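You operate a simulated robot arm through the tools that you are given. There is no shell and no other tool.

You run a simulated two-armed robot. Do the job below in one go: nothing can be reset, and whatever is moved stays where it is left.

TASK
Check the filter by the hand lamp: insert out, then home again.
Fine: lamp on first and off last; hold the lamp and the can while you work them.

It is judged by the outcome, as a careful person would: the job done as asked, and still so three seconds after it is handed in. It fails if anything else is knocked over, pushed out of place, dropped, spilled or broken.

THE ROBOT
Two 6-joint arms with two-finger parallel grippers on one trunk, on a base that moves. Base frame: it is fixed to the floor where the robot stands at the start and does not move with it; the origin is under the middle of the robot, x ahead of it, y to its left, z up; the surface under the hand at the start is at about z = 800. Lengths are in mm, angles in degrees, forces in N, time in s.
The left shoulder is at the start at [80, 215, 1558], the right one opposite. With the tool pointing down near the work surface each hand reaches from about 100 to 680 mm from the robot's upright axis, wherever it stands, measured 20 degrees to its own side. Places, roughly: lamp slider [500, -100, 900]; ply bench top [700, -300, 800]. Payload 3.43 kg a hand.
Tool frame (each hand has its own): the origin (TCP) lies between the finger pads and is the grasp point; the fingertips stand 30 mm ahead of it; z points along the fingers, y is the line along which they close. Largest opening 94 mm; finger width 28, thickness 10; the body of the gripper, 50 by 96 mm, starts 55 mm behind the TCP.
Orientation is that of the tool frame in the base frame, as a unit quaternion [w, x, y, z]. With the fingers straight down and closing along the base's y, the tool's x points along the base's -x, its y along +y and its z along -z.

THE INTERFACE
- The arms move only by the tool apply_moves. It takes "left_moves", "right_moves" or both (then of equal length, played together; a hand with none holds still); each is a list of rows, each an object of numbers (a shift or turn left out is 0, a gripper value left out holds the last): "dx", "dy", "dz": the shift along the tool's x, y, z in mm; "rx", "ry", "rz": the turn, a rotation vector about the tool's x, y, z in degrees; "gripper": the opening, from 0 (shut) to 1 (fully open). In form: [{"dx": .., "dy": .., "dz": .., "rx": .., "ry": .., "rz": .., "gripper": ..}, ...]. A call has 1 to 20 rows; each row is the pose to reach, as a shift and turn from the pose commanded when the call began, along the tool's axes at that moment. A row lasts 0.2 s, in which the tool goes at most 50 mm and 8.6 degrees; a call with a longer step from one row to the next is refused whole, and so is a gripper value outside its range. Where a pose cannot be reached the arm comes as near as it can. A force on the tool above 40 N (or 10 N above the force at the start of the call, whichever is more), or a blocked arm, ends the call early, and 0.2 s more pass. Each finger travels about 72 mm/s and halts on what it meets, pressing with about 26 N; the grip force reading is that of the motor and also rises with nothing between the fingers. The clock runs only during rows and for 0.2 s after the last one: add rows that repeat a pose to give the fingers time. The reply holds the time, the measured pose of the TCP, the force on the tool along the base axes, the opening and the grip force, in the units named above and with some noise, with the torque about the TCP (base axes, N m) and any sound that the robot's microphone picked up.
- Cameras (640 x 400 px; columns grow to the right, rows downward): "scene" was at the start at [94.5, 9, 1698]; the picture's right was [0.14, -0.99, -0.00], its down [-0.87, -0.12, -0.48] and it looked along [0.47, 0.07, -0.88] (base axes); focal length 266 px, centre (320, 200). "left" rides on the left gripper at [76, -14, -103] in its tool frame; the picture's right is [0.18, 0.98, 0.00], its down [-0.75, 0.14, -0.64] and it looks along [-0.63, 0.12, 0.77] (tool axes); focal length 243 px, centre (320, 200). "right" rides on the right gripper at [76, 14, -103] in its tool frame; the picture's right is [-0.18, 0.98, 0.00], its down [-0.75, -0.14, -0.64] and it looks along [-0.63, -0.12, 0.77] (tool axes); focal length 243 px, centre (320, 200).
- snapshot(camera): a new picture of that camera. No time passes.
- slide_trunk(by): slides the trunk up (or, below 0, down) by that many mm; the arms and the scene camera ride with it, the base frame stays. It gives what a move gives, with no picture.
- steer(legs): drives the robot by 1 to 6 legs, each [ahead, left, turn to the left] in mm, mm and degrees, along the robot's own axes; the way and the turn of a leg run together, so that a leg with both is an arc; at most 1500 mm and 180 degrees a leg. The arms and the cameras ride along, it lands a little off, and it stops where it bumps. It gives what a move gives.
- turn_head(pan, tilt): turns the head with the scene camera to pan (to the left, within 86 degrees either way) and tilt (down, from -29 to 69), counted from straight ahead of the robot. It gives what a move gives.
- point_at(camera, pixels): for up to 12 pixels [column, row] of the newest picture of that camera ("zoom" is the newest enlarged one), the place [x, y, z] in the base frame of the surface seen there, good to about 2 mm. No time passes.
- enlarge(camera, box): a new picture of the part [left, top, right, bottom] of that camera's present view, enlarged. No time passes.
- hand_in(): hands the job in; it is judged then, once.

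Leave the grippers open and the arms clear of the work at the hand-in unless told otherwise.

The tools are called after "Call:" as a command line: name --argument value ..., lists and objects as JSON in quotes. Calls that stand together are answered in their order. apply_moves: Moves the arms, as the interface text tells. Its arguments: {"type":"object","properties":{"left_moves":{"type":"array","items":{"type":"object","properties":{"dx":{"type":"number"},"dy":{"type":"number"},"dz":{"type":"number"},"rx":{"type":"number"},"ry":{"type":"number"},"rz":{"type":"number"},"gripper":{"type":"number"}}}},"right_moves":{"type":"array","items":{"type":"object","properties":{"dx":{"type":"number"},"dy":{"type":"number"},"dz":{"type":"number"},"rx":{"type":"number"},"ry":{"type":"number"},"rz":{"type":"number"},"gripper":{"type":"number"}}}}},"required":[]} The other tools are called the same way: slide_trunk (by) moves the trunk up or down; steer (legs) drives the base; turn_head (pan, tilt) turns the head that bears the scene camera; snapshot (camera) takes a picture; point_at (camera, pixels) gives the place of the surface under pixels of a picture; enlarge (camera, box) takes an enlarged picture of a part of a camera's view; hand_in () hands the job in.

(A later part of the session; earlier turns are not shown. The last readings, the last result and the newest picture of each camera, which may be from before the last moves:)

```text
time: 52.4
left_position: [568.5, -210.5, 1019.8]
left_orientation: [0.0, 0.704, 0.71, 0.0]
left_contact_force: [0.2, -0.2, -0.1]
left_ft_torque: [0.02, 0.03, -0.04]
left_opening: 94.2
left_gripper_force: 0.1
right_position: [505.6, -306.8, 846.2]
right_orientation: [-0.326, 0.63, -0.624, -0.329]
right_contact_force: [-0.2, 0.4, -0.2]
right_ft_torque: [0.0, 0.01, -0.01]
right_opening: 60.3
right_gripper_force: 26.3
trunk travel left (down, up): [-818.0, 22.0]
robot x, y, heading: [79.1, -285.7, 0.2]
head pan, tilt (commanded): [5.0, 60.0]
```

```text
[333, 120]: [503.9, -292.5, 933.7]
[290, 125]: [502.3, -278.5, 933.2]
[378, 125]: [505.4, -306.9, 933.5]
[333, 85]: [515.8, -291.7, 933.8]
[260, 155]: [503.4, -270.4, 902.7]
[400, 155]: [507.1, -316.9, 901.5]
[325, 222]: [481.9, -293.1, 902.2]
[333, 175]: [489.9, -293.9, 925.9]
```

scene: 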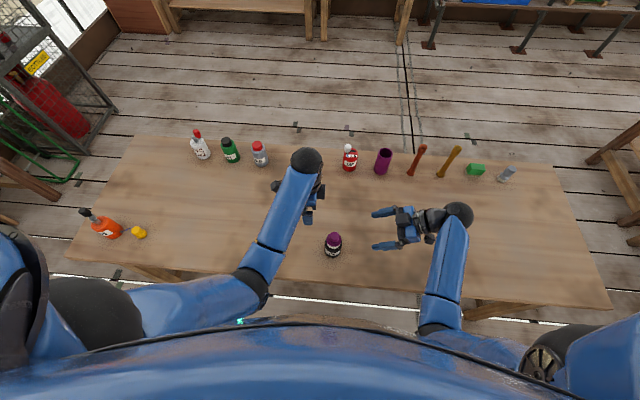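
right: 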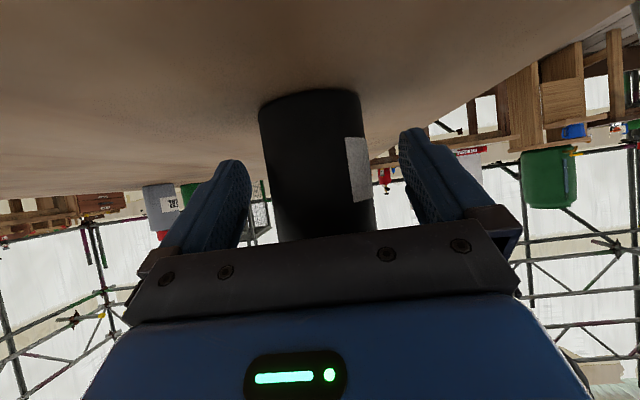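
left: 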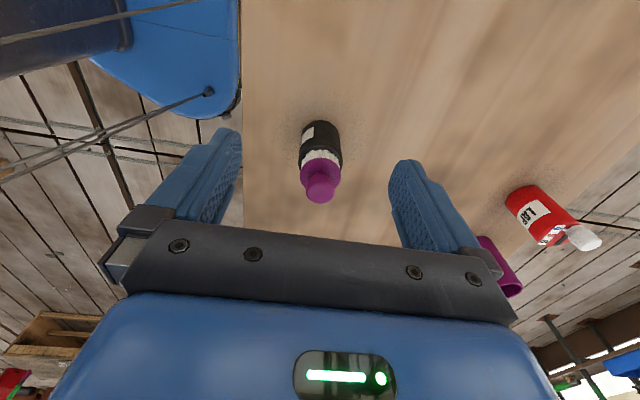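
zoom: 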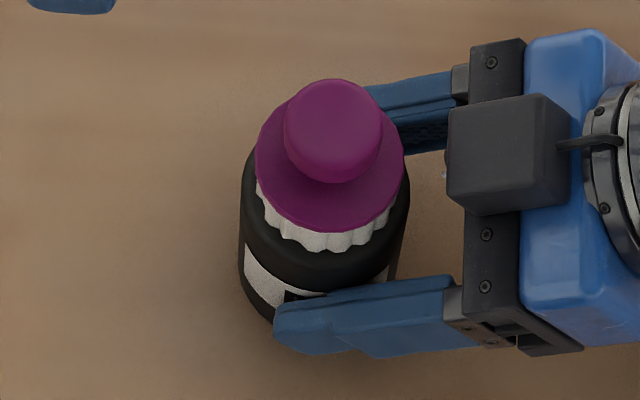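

The can is firmly held (60.3 mm, 26 N) and hasn't moved. The insert's knob is centred at (504, -293), z 915–934. Now I'll bring the left hand over it, fingers partly closed to about 56 mm.

Call:
apply_moves --left_moves '[{"dx": -20, "dy": -16, "dz": 2, "gripper": 0.6}, {"dx": -41, "dy": -32, "dz": 6, "gripper": 0.6}, {"dx": -62, "dy": -48, "dz": 12, "gripper": 0.6}, {"dx": -82.5, "dy": -64.5, "dz": 20, "gripper": 0.6}]'

Call:
snapshot --camera "left"

Call:
enlarge --camera "scene" --box '[270, 180, 430, 280]'

```text
time: 53.4
left_position: [503.6, -291.2, 1001.9]
left_orientation: [-0.001, 0.704, 0.71, 0.0]
left_contact_force: [1.0, -0.1, -0.3]
left_ft_torque: [0.02, 0.0, 0.0]
left_opening: 56.2
left_gripper_force: 0.1
right_position: [504.1, -307.4, 846.0]
right_orientation: [-0.326, 0.63, -0.623, -0.329]
right_contact_force: [0.2, -0.6, 0.3]
right_ft_torque: [-0.04, -0.02, -0.03]
right_opening: 60.2
right_gripper_force: 26.4
trunk travel left (down, up): [-818.0, 22.0]
robot x, y, heading: [80.6, -283.0, 0.5]
head pan, tilt (commanded): [5.0, 60.0]
```

```text
taken
```

left: 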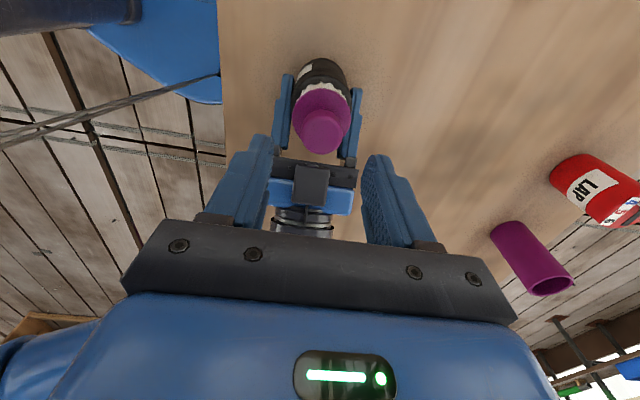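

```text
4.00 times, centred on (350, 230) of scene
```

zoom: 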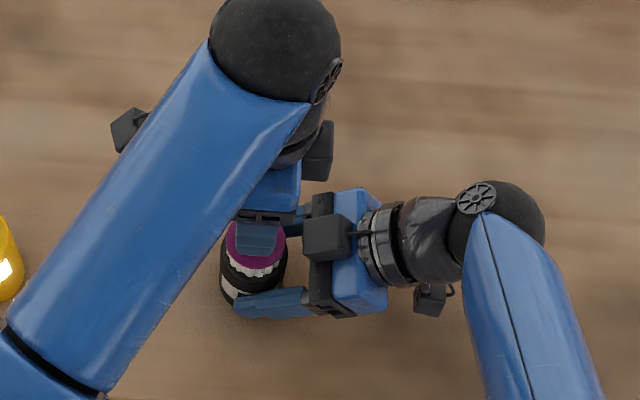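

The knob is centred between the left fingers (about 320, 130). I'll go straight down until the fingertips are about 4 mm above the flange (TCP z≈937).

Call:
apply_moves --left_moves '[{"dx": -1.5, "dz": 20}, {"dx": -1.5, "dz": 40}, {"dx": -1.5, "dz": 55}, {"dx": -1.5, "dz": 64.5}]'

Call:
snapshot --camera "left"

Call:
enlarge --camera "left" --box '[220, 80, 420, 230]'

```text
time: 54.4
left_position: [502.7, -293.5, 934.3]
left_orientation: [0.0, 0.705, 0.71, 0.0]
left_contact_force: [0.8, -0.4, 0.5]
left_ft_torque: [-0.02, 0.0, -0.02]
left_opening: 56.4
left_gripper_force: 0.1
right_position: [503.9, -308.0, 846.1]
right_orientation: [-0.325, 0.63, -0.623, -0.329]
right_contact_force: [-0.9, -0.5, 0.6]
right_ft_torque: [0.0, -0.02, 0.0]
right_opening: 59.8
right_gripper_force: 25.4
trunk travel left (down, up): [-818.0, 22.0]
robot x, y, heading: [79.3, -281.6, 0.1]
head pan, tilt (commanded): [5.0, 60.0]
```

```text
taken
```

left: 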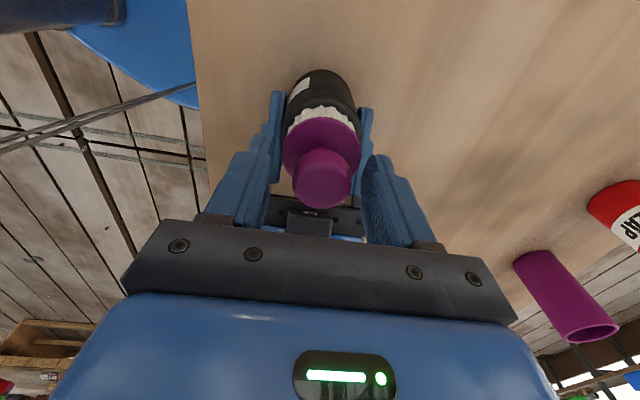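

```text
2.67 times, centred on (320, 155) of left
```

zoom: 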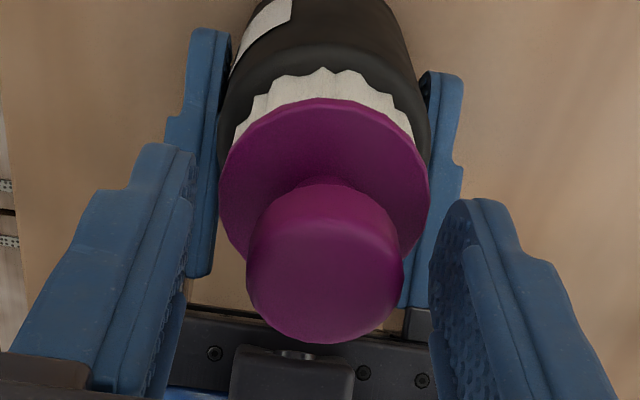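

The knob sits between the fingers. To be sure the tips pass above the flange (top at 902.5), I'll raise 3 mm and then close on the knob.

Call:
apply_moves --left_moves '[{"dz": -3}, {"dz": -3, "gripper": 0.48}, {"dz": -3, "gripper": 0.4}, {"dz": -3, "gripper": 0.34}, {"dz": -3, "gripper": 0.28}, {"dz": -3, "gripper": 0.22}, {"dz": -3, "gripper": 0.22}]'

Call:
enlarge --camera "left" --box '[220, 80, 420, 230]'

```text
time: 56.0
left_position: [503.8, -293.6, 938.6]
left_orientation: [-0.001, 0.704, 0.71, 0.0]
left_contact_force: [-0.9, 0.5, 1.6]
left_ft_torque: [0.01, 0.02, 0.01]
left_opening: 30.4
left_gripper_force: 26.0
right_position: [504.9, -306.7, 845.6]
right_orientation: [-0.326, 0.63, -0.623, -0.329]
right_contact_force: [-0.5, -0.4, 0.7]
right_ft_torque: [0.01, 0.01, 0.0]
right_opening: 59.8
right_gripper_force: 25.9
trunk travel left (down, up): [-818.0, 22.0]
robot x, y, heading: [79.2, -280.3, 0.5]
head pan, tilt (commanded): [5.0, 60.0]
heard: snap
```

```text
2.67 times, centred on (320, 155) of left
```

zoom: 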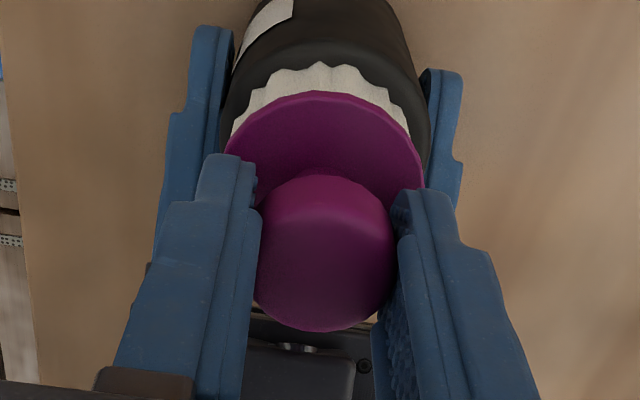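

The knob is gripped (30.4 mm, 26 N), but the microphone heard a "snap". I'll look closely at the insert and can before going on.

Call:
enlarge --camera "scene" --box '[309, 224, 357, 264]'

Call:
snapshot --camera "right"

Call:
snapshot --camera "scene"

Call:
snapshot --camera "left"

Call:
point_at --camera "left" --pixels '[[320, 130], [320, 120], [295, 135], [345, 125], [320, 180], [322, 108]]'

```text
10.00 times, centred on (333, 244) of scene
```

zoom: 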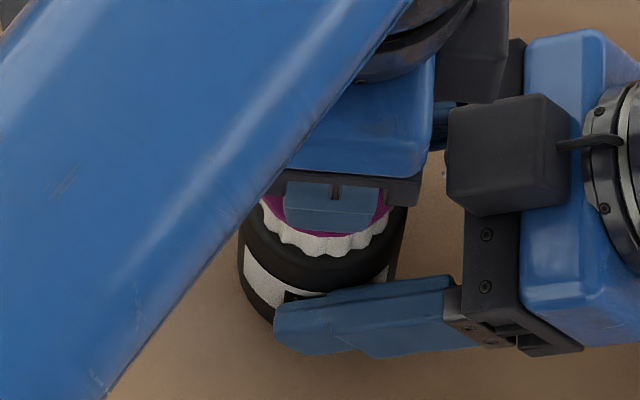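

```text
taken
```

right: 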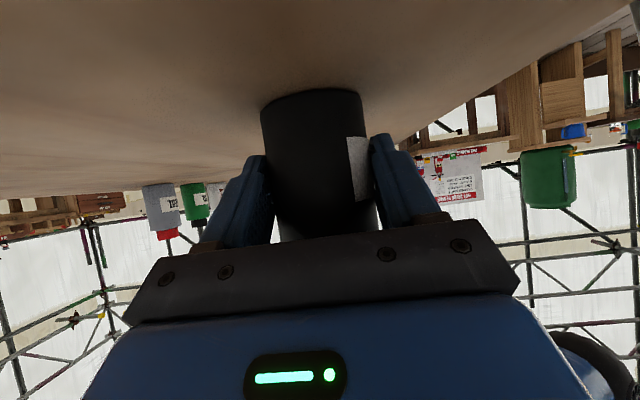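

```text
taken
```

scene: 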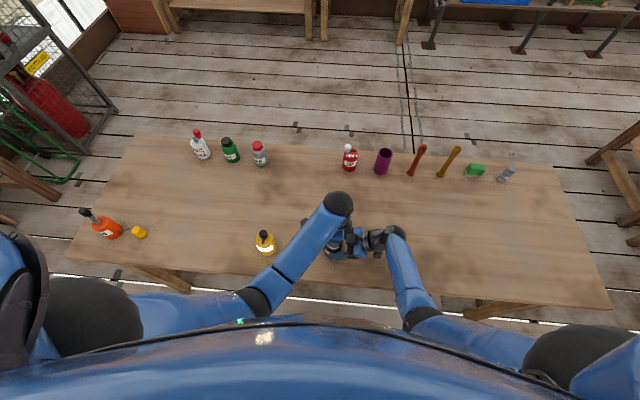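

```text
taken
```

left: 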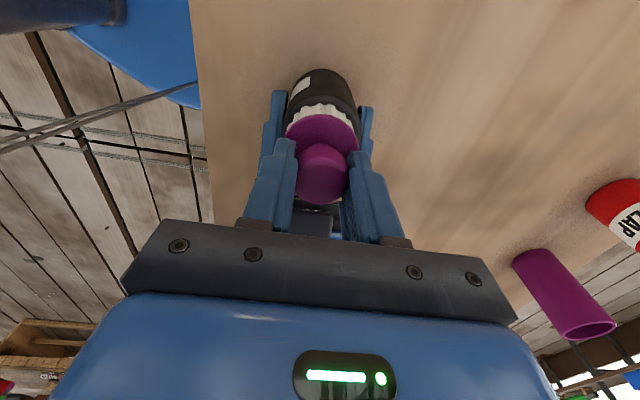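

```text
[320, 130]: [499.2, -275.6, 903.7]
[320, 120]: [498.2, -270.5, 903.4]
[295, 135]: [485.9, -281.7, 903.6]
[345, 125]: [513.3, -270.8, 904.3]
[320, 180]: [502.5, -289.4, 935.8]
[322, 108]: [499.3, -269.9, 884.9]
```

The flange now reads z 903.6 and the knob 935.8, about 1.5 mm up. The snap was most likely the insert's snap-fit letting go as the fingers took the rounded knob. Nothing looks broken. I'll lift slowly by 15 mm and watch the forces.

Call:
apply_moves --left_moves '[{"dz": -3}, {"dz": -6}, {"dz": -9}, {"dz": -12}, {"dz": -15}]'

Call:
snapshot --camera "left"

Call:
enlarge --camera "left" --box '[220, 50, 420, 200]'

```text
time: 57.2
left_position: [502.8, -294.3, 952.8]
left_orientation: [-0.001, 0.704, 0.71, 0.0]
left_contact_force: [0.7, -0.3, -0.9]
left_ft_torque: [0.01, 0.03, -0.01]
left_opening: 30.4
left_gripper_force: 26.4
right_position: [505.5, -306.8, 846.7]
right_orientation: [-0.326, 0.63, -0.623, -0.329]
right_contact_force: [-0.6, 0.0, -0.4]
right_ft_torque: [0.01, 0.0, -0.04]
right_opening: 59.7
right_gripper_force: 26.0
trunk travel left (down, up): [-818.0, 22.0]
robot x, y, heading: [79.2, -283.0, 0.5]
head pan, tilt (commanded): [5.0, 60.0]
```

```text
taken
```

left: 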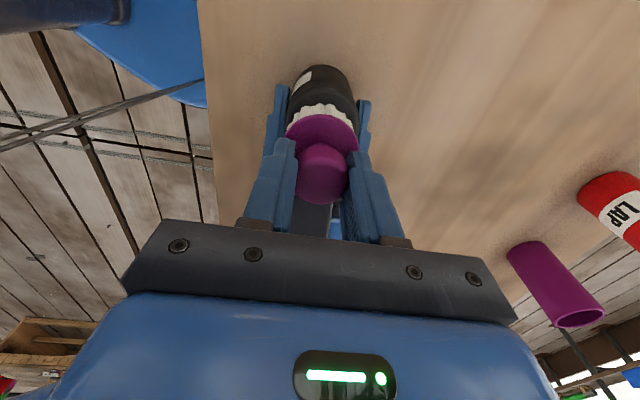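

```text
2.67 times, centred on (320, 125) of left
```

zoom: 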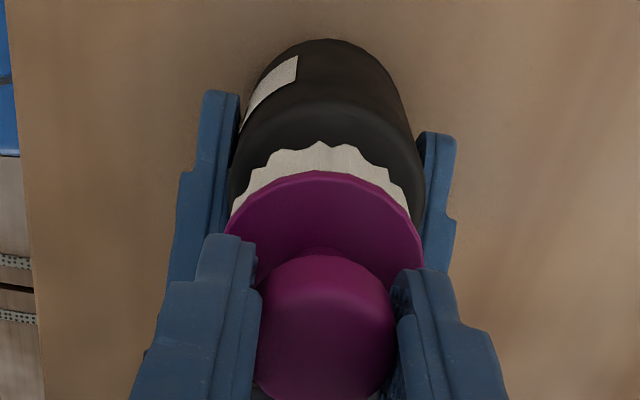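

The insert rises freely with almost no force. I'll lift it straight up another 60 mm.

Call:
apply_moves --left_moves '[{"dz": -10}, {"dz": -20}, {"dz": -30}, {"dz": -40}, {"dz": -50}, {"dz": -60}]'

Call:
snapshot --camera "left"

Call:
enlarge --camera "scene" --box '[285, 200, 405, 280]'

Call:
snapshot --camera "right"

```text
time: 58.6
left_position: [504.0, -294.3, 1014.4]
left_orientation: [-0.001, 0.704, 0.71, -0.001]
left_contact_force: [0.2, 0.3, 0.0]
left_ft_torque: [0.04, -0.04, -0.02]
left_opening: 30.6
left_gripper_force: 26.0
right_position: [505.3, -306.8, 845.4]
right_orientation: [-0.326, 0.631, -0.622, -0.33]
right_contact_force: [-0.4, -0.5, 0.9]
right_ft_torque: [0.0, -0.05, -0.02]
right_opening: 59.8
right_gripper_force: 25.8
trunk travel left (down, up): [-818.0, 22.0]
robot x, y, heading: [78.6, -282.4, 0.4]
head pan, tilt (commanded): [5.0, 60.0]
```

```text
taken
```

left: 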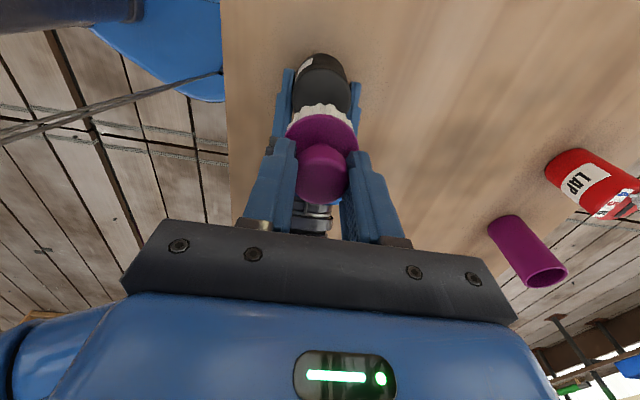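

```text
5.00 times, centred on (345, 240) of scene
```

zoom: 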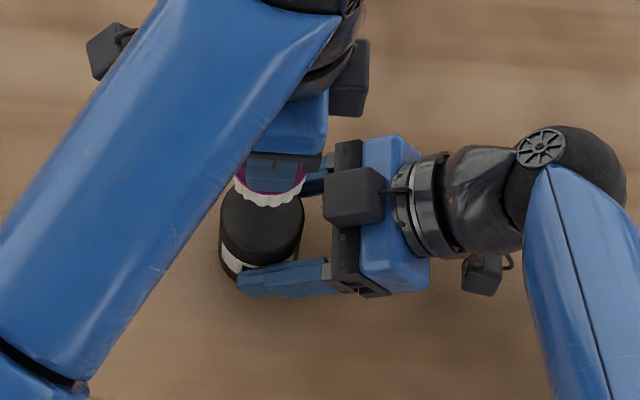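

```text
taken
```

right: 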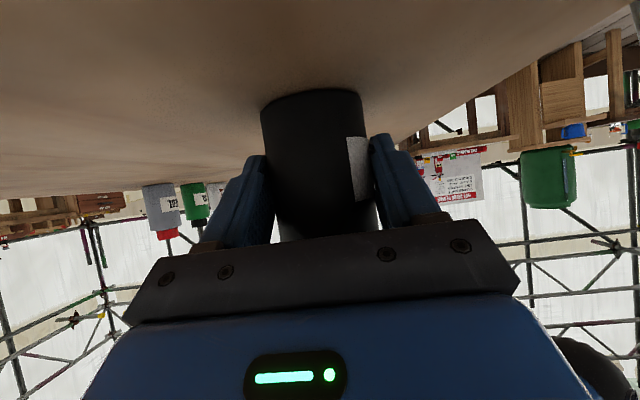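

The insert is 76 mm up, with its lower end close to or above the rim. I'll lift 20 mm more to be surely clear, and look at its underside and the can mouth.

Call:
apply_moves --left_moves '[{"dz": -7}, {"dz": -14}, {"dz": -20}]'

Call:
enlarge --camera "scene" --box '[309, 216, 369, 266]'

Call:
enlarge --camera "left" --box '[240, 30, 400, 130]'

```text
time: 59.4
left_position: [502.8, -294.7, 1033.7]
left_orientation: [0.0, 0.705, 0.709, 0.0]
left_contact_force: [-0.3, 0.0, 0.2]
left_ft_torque: [0.03, 0.01, 0.02]
left_opening: 30.8
left_gripper_force: 25.9
right_position: [506.2, -307.3, 845.7]
right_orientation: [-0.325, 0.631, -0.622, -0.33]
right_contact_force: [-0.3, -0.2, 0.9]
right_ft_torque: [0.01, -0.02, -0.03]
right_opening: 59.9
right_gripper_force: 25.7
trunk travel left (down, up): [-818.0, 22.0]
robot x, y, heading: [80.8, -281.5, 0.5]
head pan, tilt (commanded): [5.0, 60.0]
```

```text
8.00 times, centred on (339, 241) of scene
```

zoom: 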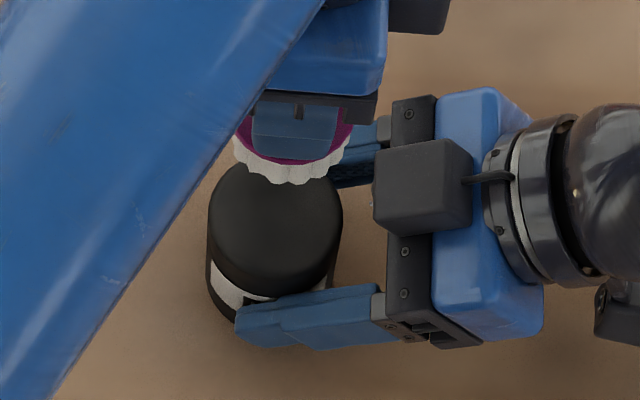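

```text
4.00 times, centred on (320, 80) of left
```

zoom: 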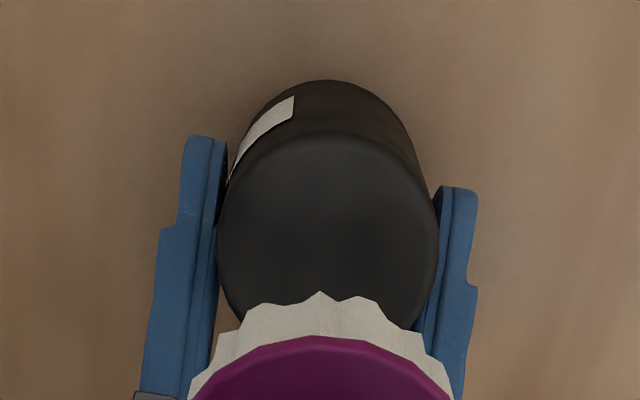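

The insert is fully out: its white lower edge hangs well above the can. I've looked it over by the lit lamp and it appears whole. Now I'll lower it straight back along the same line, slowly, stopping 8 mm above the seat.

Call:
apply_moves --left_moves '[{"dz": 12}, {"dz": 24}, {"dz": 36}, {"dz": 48}, {"dz": 60}, {"dz": 70}, {"dz": 79}, {"dz": 87}]'

Call:
enlarge --camera "scene" --box '[309, 216, 369, 266]'

Call:
enlarge --camera "left" --box '[220, 50, 420, 200]'

```text
time: 61.2
left_position: [502.6, -294.3, 947.5]
left_orientation: [0.0, 0.705, 0.709, 0.0]
left_contact_force: [0.5, 0.2, 0.1]
left_ft_torque: [-0.01, 0.0, 0.01]
left_opening: 30.5
left_gripper_force: 26.3
right_position: [505.3, -306.4, 846.3]
right_orientation: [-0.326, 0.63, -0.623, -0.329]
right_contact_force: [-0.1, -1.2, 0.2]
right_ft_torque: [-0.01, 0.01, -0.04]
right_opening: 59.7
right_gripper_force: 25.8
trunk travel left (down, up): [-818.0, 22.0]
robot x, y, heading: [80.7, -282.1, 0.4]
head pan, tilt (commanded): [5.0, 60.0]
```

```text
8.00 times, centred on (339, 241) of scene
```

zoom: 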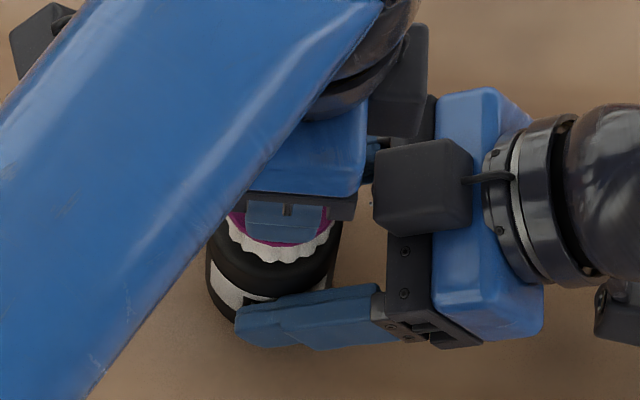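

```text
2.67 times, centred on (320, 125) of left
```

zoom: 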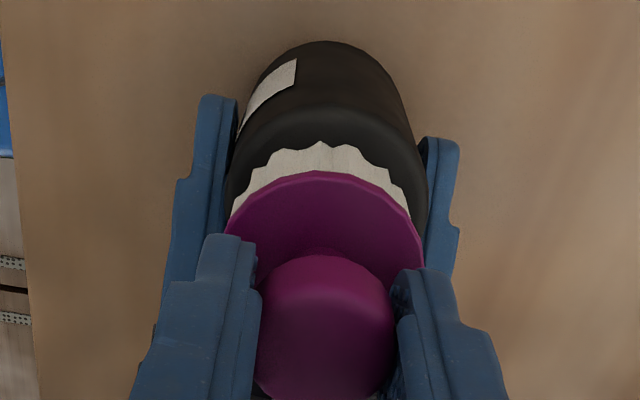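

The insert is about 8 mm above its seat and aligned. I'll lower the last bit in small steps and listen for the snap.

Call:
apply_moves --left_moves '[{"dz": 3}, {"dz": 6}, {"dz": 8}, {"dz": 9}, {"dz": 10}]'

Call:
enlarge --camera "left" --box '[220, 80, 420, 230]'

```text
time: 62.4
left_position: [503.4, -293.3, 938.8]
left_orientation: [0.001, 0.705, 0.709, 0.001]
left_contact_force: [2.4, 6.7, 16.2]
left_ft_torque: [0.28, -0.05, -0.01]
left_opening: 30.5
left_gripper_force: 26.0
right_position: [505.4, -307.4, 845.1]
right_orientation: [-0.326, 0.63, -0.624, -0.329]
right_contact_force: [2.0, -4.4, -5.0]
right_ft_torque: [0.23, -0.05, -0.05]
right_opening: 59.7
right_gripper_force: 26.5
trunk travel left (down, up): [-818.0, 22.0]
robot x, y, heading: [78.8, -281.9, 0.4]
head pan, tilt (commanded): [5.0, 60.0]
heard: snap
```

```text
2.67 times, centred on (320, 155) of left
```

zoom: 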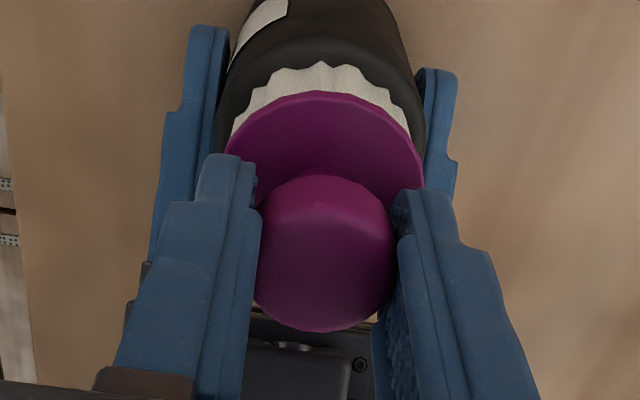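

The snap was heard and the push reads 16 N, so the insert has seated. I'll check the heights of flange and knob.

Call:
snapshot --camera "left"

Call:
point_at --camera "left" --pixels '[[320, 130], [320, 120], [295, 135], [345, 125], [320, 180], [322, 108]]'

```text
taken
```

left: 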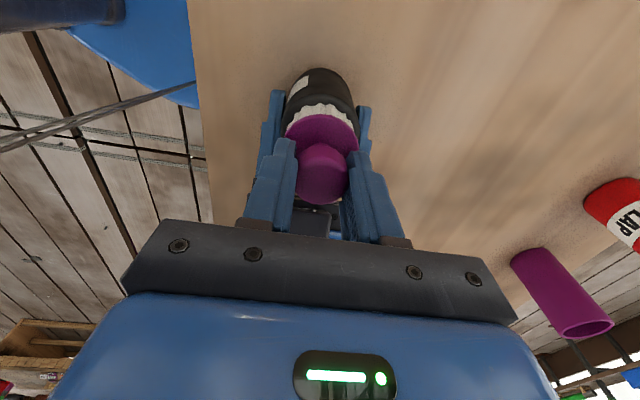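

```text
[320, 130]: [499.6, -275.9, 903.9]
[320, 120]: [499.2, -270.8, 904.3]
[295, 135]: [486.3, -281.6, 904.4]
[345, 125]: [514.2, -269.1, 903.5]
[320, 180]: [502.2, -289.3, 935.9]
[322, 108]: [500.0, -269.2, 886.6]
```

The heights match the start within error (the left camera read 903.5–903.8 at the beginning too). I'll press just 1.5 mm more to make sure it's on its hard stop, without overdoing it.

Call:
apply_moves --left_moves '[{"dz": 0.7}, {"dz": 1.5}, {"dz": 1.5}]'

```text
time: 63.2
left_position: [503.5, -295.1, 936.8]
left_orientation: [0.001, 0.705, 0.71, 0.0]
left_contact_force: [3.8, 11.4, 34.0]
left_ft_torque: [0.19, -0.28, 0.13]
left_opening: 30.3
left_gripper_force: 25.9
right_position: [505.5, -308.0, 845.3]
right_orientation: [-0.326, 0.631, -0.623, -0.329]
right_contact_force: [4.4, -12.4, -10.6]
right_ft_torque: [0.16, -0.24, -0.02]
right_opening: 59.5
right_gripper_force: 26.2
trunk travel left (down, up): [-818.0, 22.0]
robot x, y, heading: [81.5, -286.7, 0.3]
head pan, tilt (commanded): [5.0, 60.0]
```

The force rose steeply to 34 N, so it's at the hard stop and home. I'll ease the push back to a light touch and then open the left fingers.

Call:
apply_moves --left_moves '[{"dz": -1}, {"dz": -2}, {"dz": -2, "gripper": 0.4}, {"dz": -2, "gripper": 0.5}, {"dz": -2, "gripper": 0.6}, {"dz": -2, "gripper": 0.6}]'

Call:
enlarge --camera "left" --box '[220, 80, 420, 230]'

```text
time: 64.6
left_position: [502.9, -294.4, 935.8]
left_orientation: [0.0, 0.704, 0.71, 0.0]
left_contact_force: [0.6, -0.2, 0.7]
left_ft_torque: [0.0, 0.02, 0.04]
left_opening: 56.2
left_gripper_force: 0.1
right_position: [505.7, -307.9, 845.0]
right_orientation: [-0.326, 0.63, -0.624, -0.329]
right_contact_force: [0.2, -0.3, 1.0]
right_ft_torque: [-0.05, 0.02, 0.0]
right_opening: 59.7
right_gripper_force: 25.9
trunk travel left (down, up): [-818.0, 22.0]
robot x, y, heading: [78.6, -286.7, 0.8]
head pan, tilt (commanded): [5.0, 60.0]
```

```text
2.67 times, centred on (320, 155) of left
```

zoom: 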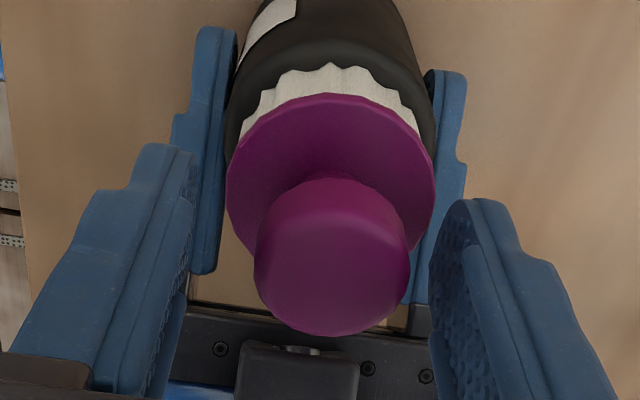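

The insert stayed put and no further snap was heard. I'll raise the left hand straight up and clear, then check the insert from the scene camera.

Call:
apply_moves --left_moves '[{"dz": -20}, {"dz": -45}, {"dz": -75}, {"dz": -90}, {"dx": 30, "dz": -90}, {"dx": 65, "dz": -90}, {"dx": 100, "dz": -90}]'

Call:
enlarge --camera "scene" --box '[309, 224, 357, 264]'

Call:
snapshot --camera "scene"

```text
time: 66.2
left_position: [502.3, -193.7, 1025.0]
left_orientation: [0.0, 0.705, 0.709, 0.0]
left_contact_force: [-0.6, -0.5, 0.2]
left_ft_torque: [0.0, 0.01, -0.02]
left_opening: 56.3
left_gripper_force: 0.1
right_position: [504.2, -307.0, 846.1]
right_orientation: [-0.326, 0.63, -0.624, -0.327]
right_contact_force: [1.0, -1.4, 2.4]
right_ft_torque: [-0.1, 0.08, 0.02]
right_opening: 59.8
right_gripper_force: 25.9
trunk travel left (down, up): [-818.0, 22.0]
robot x, y, heading: [76.8, -283.5, 0.2]
head pan, tilt (commanded): [5.0, 60.0]
```

```text
10.00 times, centred on (333, 244) of scene
```

zoom: 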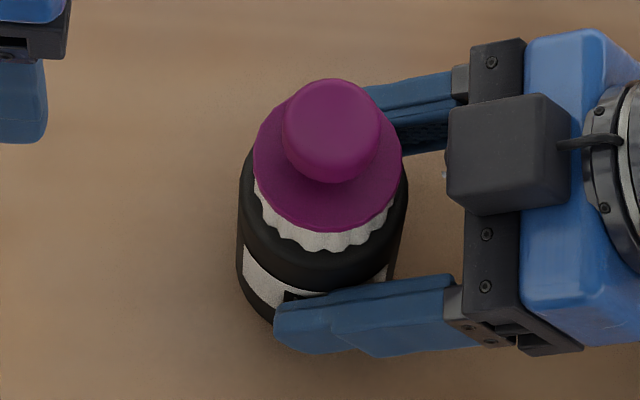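

```text
taken
```

scene: 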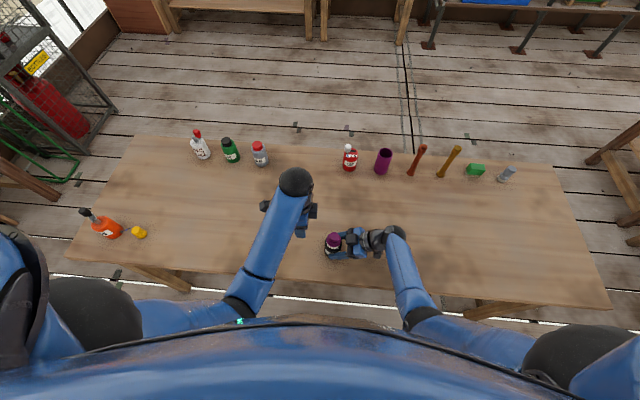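

Call:
enlarge --camera "scene" --box '[309, 224, 357, 264]'

Call:
point_at --camera "zoom" --pixels '[[333, 120], [290, 125], [378, 125], [333, 85], [260, 155], [398, 155], [325, 222], [322, 245]]'

```text
10.00 times, centred on (333, 244) of scene
```

zoom: 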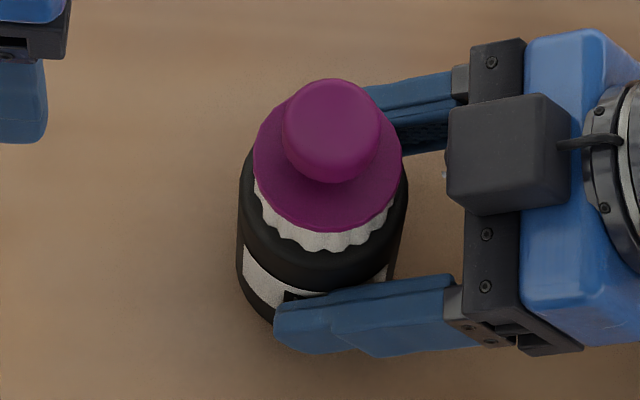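

```text
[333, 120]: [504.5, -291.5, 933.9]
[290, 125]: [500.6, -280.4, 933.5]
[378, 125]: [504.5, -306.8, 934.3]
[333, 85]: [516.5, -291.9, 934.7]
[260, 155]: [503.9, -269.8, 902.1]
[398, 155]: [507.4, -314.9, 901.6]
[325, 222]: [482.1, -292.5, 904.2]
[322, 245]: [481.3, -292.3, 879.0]
```

The insert is home: flange at 902, knob top at 934, as at the start. Now I'll open the right hand and back it straight out along its own axis.

Call:
apply_moves --right_moves '[{"gripper": 0.7}, {"gripper": 0.85}, {"gripper": 1.0}, {"gripper": 1.0}, {"dz": -15, "gripper": 1.0}, {"dz": -40, "gripper": 1.0}, {"dz": -75, "gripper": 1.0}, {"dz": -110, "gripper": 1.0}, {"dz": -130, "gripper": 1.0}]'

Call:
enlarge --camera "scene" --box '[270, 180, 430, 280]'

```text
time: 68.2
left_position: [503.9, -194.7, 1025.2]
left_orientation: [0.001, 0.705, 0.709, 0.001]
left_contact_force: [0.7, -0.9, -0.5]
left_ft_torque: [-0.02, 0.01, -0.01]
left_opening: 56.5
left_gripper_force: 0.1
right_position: [503.8, -413.3, 919.2]
right_orientation: [-0.325, 0.631, -0.623, -0.329]
right_contact_force: [-0.5, -0.8, 0.0]
right_ft_torque: [-0.01, -0.01, 0.0]
right_opening: 94.0
right_gripper_force: 0.1
trunk travel left (down, up): [-818.0, 22.0]
robot x, y, heading: [79.2, -285.3, 0.4]
head pan, tilt (commanded): [5.0, 60.0]
```

```text
4.00 times, centred on (350, 230) of scene
```

zoom: 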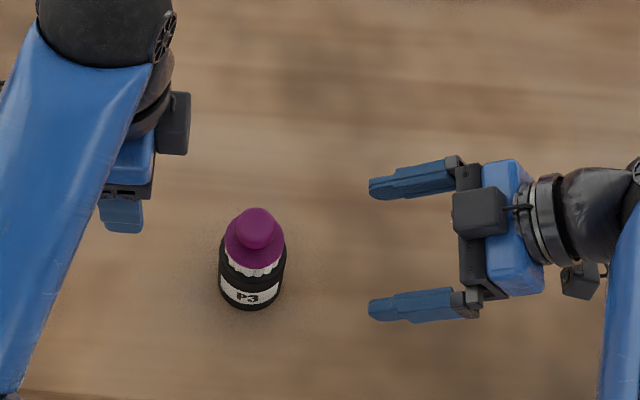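

The can stands upright with the insert home. Next comes the lamp again. I'll raise and straighten the right hand, so both hands are high for driving back left.

Call:
apply_moves --right_moves '[{"dx": -26, "dz": -18}, {"dx": -52, "dz": -36}, {"dx": -78, "dz": -54}, {"dx": -78, "dz": -54, "ry": 8}, {"dx": -78, "dz": -54, "ry": 16}, {"dx": -78, "dz": -54, "ry": 24}, {"dx": -78, "dz": -54, "ry": 32}, {"dx": -78, "dz": -54, "ry": 40}, {"dx": -78, "dz": -54, "ry": 48}, {"dx": -78, "dz": -54, "ry": 55}]'

Call:
snapshot --camera "scene"

```text
time: 70.4
left_position: [503.1, -193.2, 1024.8]
left_orientation: [0.001, 0.705, 0.709, 0.0]
left_contact_force: [-0.4, -0.3, -0.6]
left_ft_torque: [-0.01, 0.0, 0.0]
left_opening: 56.6
left_gripper_force: 0.0
right_position: [505.7, -413.7, 1015.4]
right_orientation: [0.0, 0.711, -0.704, 0.001]
right_contact_force: [-0.1, 0.4, 0.3]
right_ft_torque: [-0.02, 0.02, 0.0]
right_opening: 93.9
right_gripper_force: 0.1
trunk travel left (down, up): [-818.0, 22.0]
robot x, y, heading: [78.4, -286.0, 0.4]
head pan, tilt (commanded): [5.0, 60.0]
```

```text
taken
```

scene: 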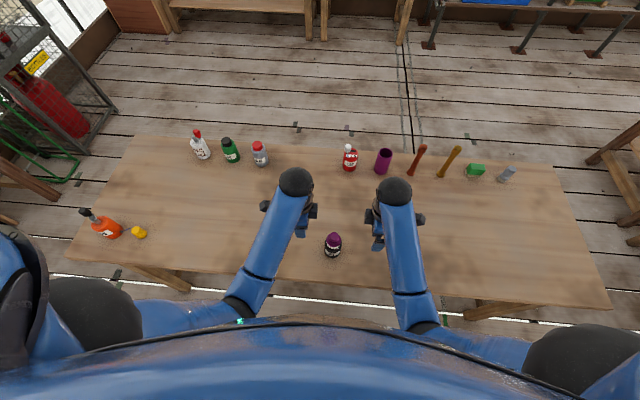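

Both hands are up and vertical, with tips near z 985–995 and the tallest object under them at 934. I'll drive 255 mm back to the left, so the lamp lies in front again.

Call:
steer --legs '[[0, 255, 0]]'

Call:
snapshot --camera "scene"

Call:
snapshot --camera "left"

```text
time: 72.3
left_position: [501.3, 59.1, 1025.1]
left_orientation: [-0.001, 0.706, 0.709, 0.0]
left_contact_force: [0.7, -0.6, 0.7]
left_ft_torque: [-0.01, 0.01, 0.01]
left_opening: 56.4
left_gripper_force: 0.0
right_position: [502.4, -160.1, 1013.7]
right_orientation: [-0.002, 0.71, -0.704, -0.002]
right_contact_force: [-0.1, -0.2, -0.1]
right_ft_torque: [0.02, 0.06, -0.01]
right_opening: 93.7
right_gripper_force: 0.1
trunk travel left (down, up): [-818.0, 22.0]
robot x, y, heading: [78.4, -22.6, 0.3]
head pan, tilt (commanded): [5.0, 60.0]
```

```text
taken
```

scene: 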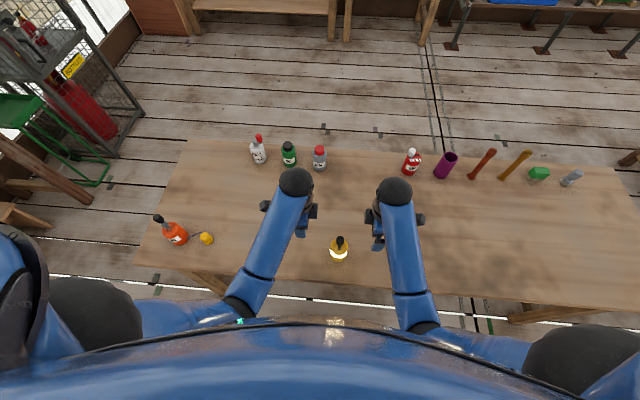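

```text
taken
```

left: 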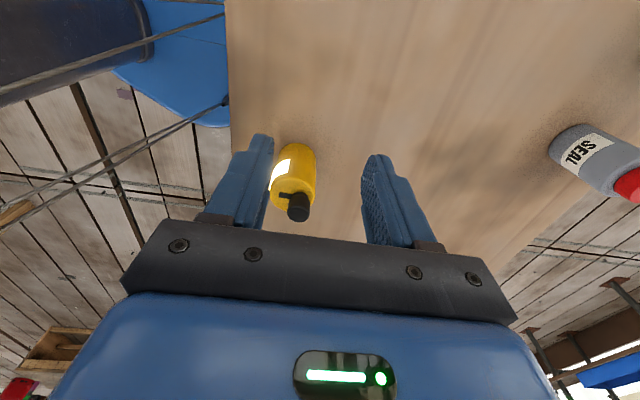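

The lamp is in front now, still lit, at scene pixel (339, 248). I'll measure it again from here.

Call:
enlarge --camera "scene" --box '[315, 228, 363, 268]'

```text
10.00 times, centred on (339, 248) of scene
```

zoom: 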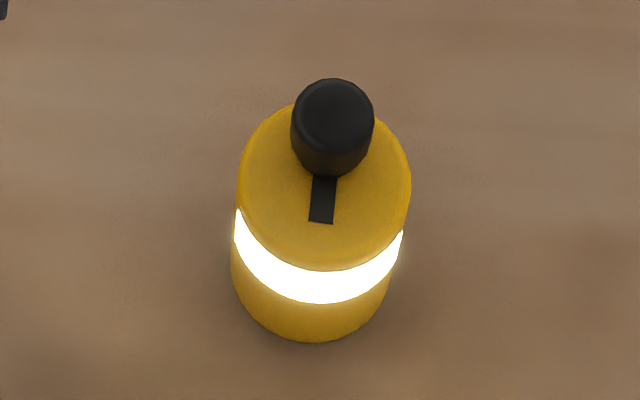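

Call:
point_at --camera "zoom" --pixels '[[333, 105], [295, 115], [370, 118], [333, 84], [333, 165], [244, 175], [406, 180], [325, 262], [310, 220], [330, 221], [312, 330], [322, 190]]'

```text
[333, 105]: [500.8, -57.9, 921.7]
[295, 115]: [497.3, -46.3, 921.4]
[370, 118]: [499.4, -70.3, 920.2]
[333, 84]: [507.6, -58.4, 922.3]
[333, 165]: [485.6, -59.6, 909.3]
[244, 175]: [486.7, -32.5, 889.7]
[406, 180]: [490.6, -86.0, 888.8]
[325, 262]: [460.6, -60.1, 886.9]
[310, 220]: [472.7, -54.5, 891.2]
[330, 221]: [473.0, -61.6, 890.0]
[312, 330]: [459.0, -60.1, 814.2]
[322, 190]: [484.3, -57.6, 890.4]
```

Lamp centre is (488, -59.3); knob centre is about (498.5, -58.3) and the slot's near end is at x≈473. I'll open the left hand and tilt it 55° again for holding the lamp.

Call:
apply_moves --left_moves '[{"dx": 3, "dy": -2, "ry": -7.86, "gripper": 1}, {"dx": 6, "dy": -4, "ry": -15.7, "gripper": 1}, {"dx": 9, "dy": -6, "ry": -23.6, "gripper": 1}, {"dx": 12, "dy": -8, "ry": -31.4, "gripper": 1}, {"dx": 14, "dy": -10, "ry": -39.3, "gripper": 1}, {"dx": 15, "dy": -12, "ry": -47.1, "gripper": 1}, {"dx": 15, "dy": -13.3, "ry": -55, "gripper": 1}]'

Call:
snapshot --camera "left"

```text
time: 73.9
left_position: [487.7, 78.0, 1024.6]
left_orientation: [0.329, 0.626, 0.627, -0.326]
left_contact_force: [-0.3, -0.5, -0.1]
left_ft_torque: [0.02, 0.0, 0.01]
left_opening: 93.6
left_gripper_force: 0.1
right_position: [503.7, -156.3, 1012.9]
right_orientation: [0.0, 0.71, -0.704, -0.001]
right_contact_force: [0.1, -0.9, -0.8]
right_ft_torque: [-0.01, -0.02, 0.02]
right_opening: 94.0
right_gripper_force: 0.1
trunk travel left (down, up): [-818.0, 22.0]
robot x, y, heading: [76.6, -27.8, 0.0]
head pan, tilt (commanded): [5.0, 60.0]
```

```text
taken
```

left: 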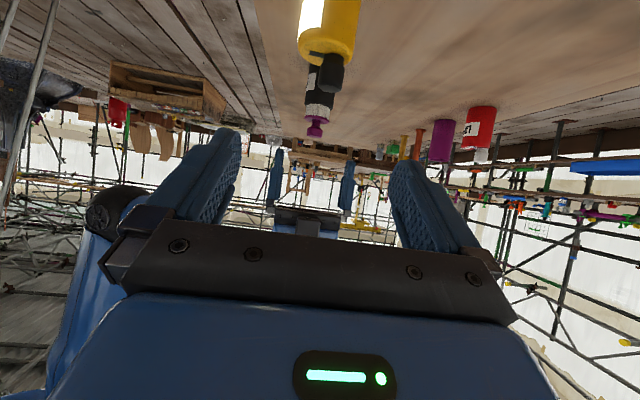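

The tilted pose was reached. I'll lower onto the approach line toward the lamp and recheck.

Call:
apply_moves --left_moves '[{"dx": 25, "dz": 24}, {"dx": 50, "dz": 48}, {"dx": 73.5, "dz": 71}, {"dx": 73.5, "dz": 101}]'

Call:
snapshot --camera "left"

Call:
enlarge --camera "scene" --box '[240, 180, 400, 280]'

```text
time: 74.9
left_position: [488.8, 37.7, 905.9]
left_orientation: [0.327, 0.627, 0.628, -0.325]
left_contact_force: [1.2, -0.8, -0.7]
left_ft_torque: [0.0, 0.03, -0.05]
left_opening: 94.0
left_gripper_force: 0.0
right_position: [502.8, -157.9, 1014.6]
right_orientation: [-0.001, 0.71, -0.704, -0.001]
right_contact_force: [0.0, -1.5, -0.3]
right_ft_torque: [0.0, -0.01, 0.02]
right_opening: 93.9
right_gripper_force: 0.1
trunk travel left (down, up): [-818.0, 22.0]
robot x, y, heading: [76.8, -22.4, 0.3]
head pan, tilt (commanded): [5.0, 60.0]
```

```text
taken
```

left: 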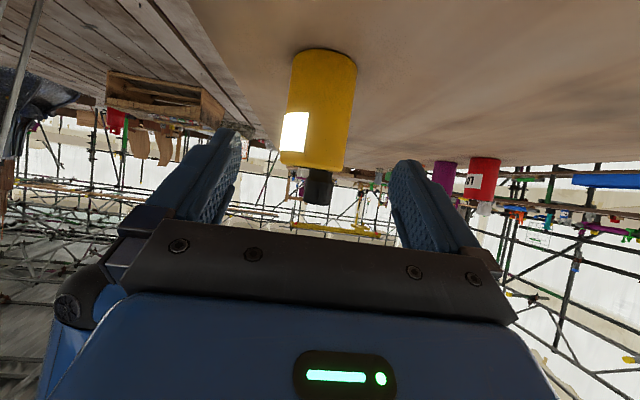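

```text
4.00 times, centred on (320, 230) of scene
```

zoom: 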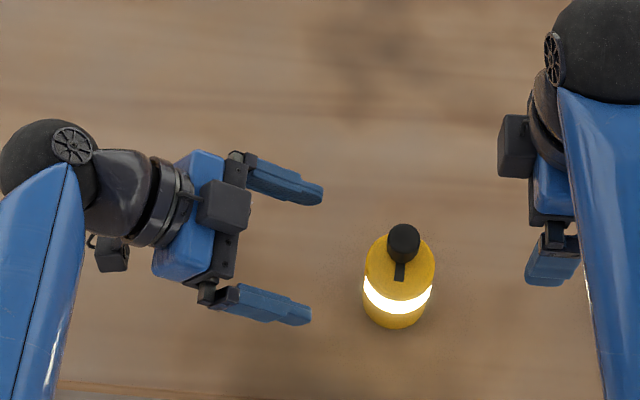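

The lamp is centred between the fingers. I'll move in the remaining 100 mm and then close on the body.

Call:
apply_moves --left_moves '[{"dz": 25}, {"dx": -0.5, "dz": 50}, {"dx": -1, "dz": 72}, {"dx": -1.2, "dz": 88}, {"dx": -1.4, "dz": 101}]'

Call:
enlarge --camera "scene" --box '[275, 205, 403, 285]'

Call:
snapshot --camera "left"

```text
time: 76.1
left_position: [488.1, -46.5, 850.4]
left_orientation: [0.328, 0.626, 0.629, -0.325]
left_contact_force: [0.5, -0.5, 0.2]
left_ft_torque: [0.0, 0.0, -0.03]
left_opening: 94.0
left_gripper_force: 0.0
right_position: [503.5, -157.5, 1013.7]
right_orientation: [-0.001, 0.71, -0.704, -0.001]
right_contact_force: [0.6, 0.6, -0.7]
right_ft_torque: [0.03, 0.03, 0.0]
right_opening: 93.9
right_gripper_force: 0.1
trunk travel left (down, up): [-818.0, 22.0]
robot x, y, heading: [78.2, -28.6, 0.2]
head pan, tilt (commanded): [5.0, 60.0]
```

```text
5.00 times, centred on (339, 245) of scene
```

zoom: 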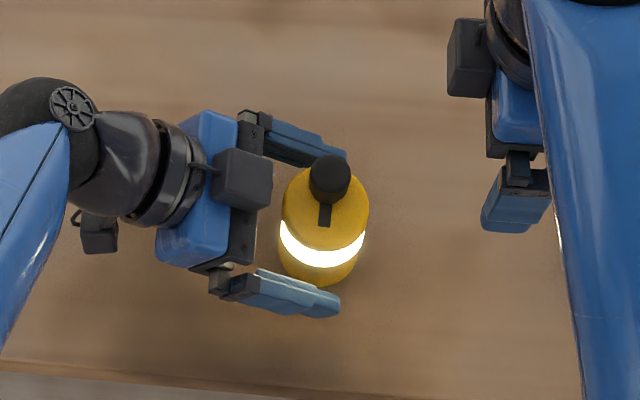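

```text
taken
```

left: 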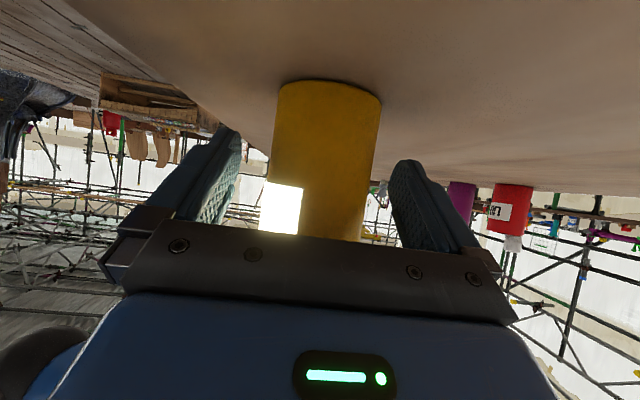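

The fingers straddle the lamp body as before. I'll close the left gripper on it.

Call:
apply_moves --left_moves '[{"gripper": 0.75}, {"gripper": 0.68}, {"gripper": 0.62}, {"gripper": 0.55}, {"gripper": 0.45}, {"gripper": 0.4}, {"gripper": 0.4}]'

Call:
enlarge --camera "scene" --box '[315, 228, 363, 268]'

Call:
point_at --camera "zoom" --pixels '[[333, 105], [295, 115], [370, 118], [333, 84], [333, 165], [244, 175], [406, 180], [325, 262]]'

```text
time: 77.7
left_position: [488.5, -45.5, 849.4]
left_orientation: [0.327, 0.626, 0.628, -0.325]
left_contact_force: [0.3, 0.0, 1.1]
left_ft_torque: [0.02, 0.06, 0.03]
left_opening: 59.8
left_gripper_force: 25.5
right_position: [503.2, -156.5, 1013.4]
right_orientation: [-0.002, 0.71, -0.704, -0.001]
right_contact_force: [0.5, -0.1, -0.1]
right_ft_torque: [0.0, -0.01, 0.01]
right_opening: 94.0
right_gripper_force: 0.1
trunk travel left (down, up): [-818.0, 22.0]
robot x, y, heading: [75.0, -26.7, 0.6]
head pan, tilt (commanded): [5.0, 60.0]
```

```text
10.00 times, centred on (339, 248) of scene
```

zoom: 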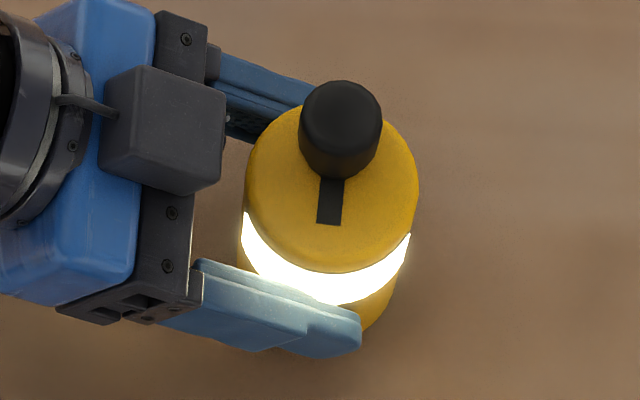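

```text
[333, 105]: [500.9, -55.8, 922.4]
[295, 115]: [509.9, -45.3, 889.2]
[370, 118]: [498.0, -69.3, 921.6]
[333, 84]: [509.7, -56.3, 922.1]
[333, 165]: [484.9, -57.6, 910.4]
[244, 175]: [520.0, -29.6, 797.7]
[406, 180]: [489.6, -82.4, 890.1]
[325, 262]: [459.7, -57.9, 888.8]
```

The lamp is held again (59.8 mm, 25.5 N). It appears about 2 mm over in this view, so I'll re-measure the knob edges exactly.

Call:
point_at --camera "zoom" --pixels '[[303, 125], [378, 125], [341, 105], [341, 86], [341, 168], [250, 180], [414, 185], [330, 200]]'

```text
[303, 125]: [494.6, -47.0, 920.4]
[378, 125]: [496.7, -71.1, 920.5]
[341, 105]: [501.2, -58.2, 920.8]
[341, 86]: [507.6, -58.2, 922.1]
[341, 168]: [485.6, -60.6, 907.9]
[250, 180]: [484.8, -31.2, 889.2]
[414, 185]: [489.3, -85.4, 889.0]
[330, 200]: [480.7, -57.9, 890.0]
```

The knob is centred at (498.5, -59) and the lamp body is unmoved. I'll bring the right hand over the knob, with fingers narrowed to about 58 mm.

Call:
apply_moves --right_moves '[{"dx": -25, "dy": 1, "gripper": 0.62}, {"dx": -50, "dy": 2.5, "gripper": 0.62}, {"dx": -75, "dy": 4, "gripper": 0.62}, {"dx": -97.5, "dy": 4.7, "gripper": 0.62}]'

Call:
snapshot --camera "right"

```text
time: 78.7
left_position: [489.0, -45.4, 850.1]
left_orientation: [0.329, 0.626, 0.628, -0.326]
left_contact_force: [0.3, -0.3, 1.2]
left_ft_torque: [0.02, 0.0, -0.06]
left_opening: 60.0
left_gripper_force: 25.7
right_position: [499.4, -58.4, 1013.2]
right_orientation: [0.0, 0.71, -0.705, -0.001]
right_contact_force: [0.0, -1.0, -0.2]
right_ft_torque: [-0.03, 0.0, -0.03]
right_opening: 58.4
right_gripper_force: 0.1
trunk travel left (down, up): [-818.0, 22.0]
robot x, y, heading: [76.7, -26.8, 0.3]
head pan, tilt (commanded): [5.0, 60.0]
```

```text
taken
```

right: 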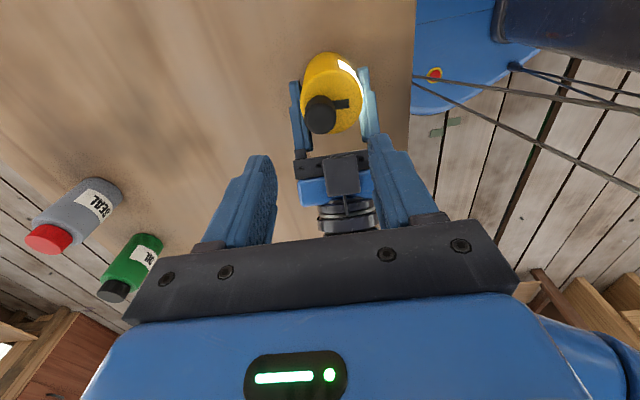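

The knob shows at (320, 112), centred between the right fingers. I'll go straight down 85 mm.

Call:
apply_moves --right_moves '[{"dz": 20}, {"dz": 40}, {"dz": 60}, {"dz": 76}, {"dz": 85}]'

Call:
snapshot --camera "right"

```text
time: 79.9
left_position: [488.5, -45.8, 849.5]
left_orientation: [0.328, 0.626, 0.628, -0.325]
left_contact_force: [0.0, 1.8, 1.4]
left_ft_torque: [0.02, 0.01, -0.03]
left_opening: 59.7
left_gripper_force: 26.0
right_position: [498.8, -58.7, 929.3]
right_orientation: [-0.001, 0.71, -0.704, -0.002]
right_contact_force: [-0.1, -0.4, 0.9]
right_ft_torque: [0.0, -0.02, 0.04]
right_opening: 58.1
right_gripper_force: 0.0
trunk travel left (down, up): [-818.0, 22.0]
robot x, y, heading: [77.0, -25.8, 0.2]
head pan, tilt (commanded): [5.0, 60.0]
```

```text
taken
```

right: 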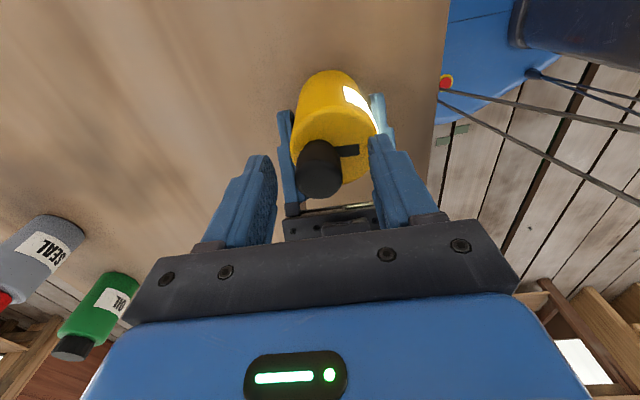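

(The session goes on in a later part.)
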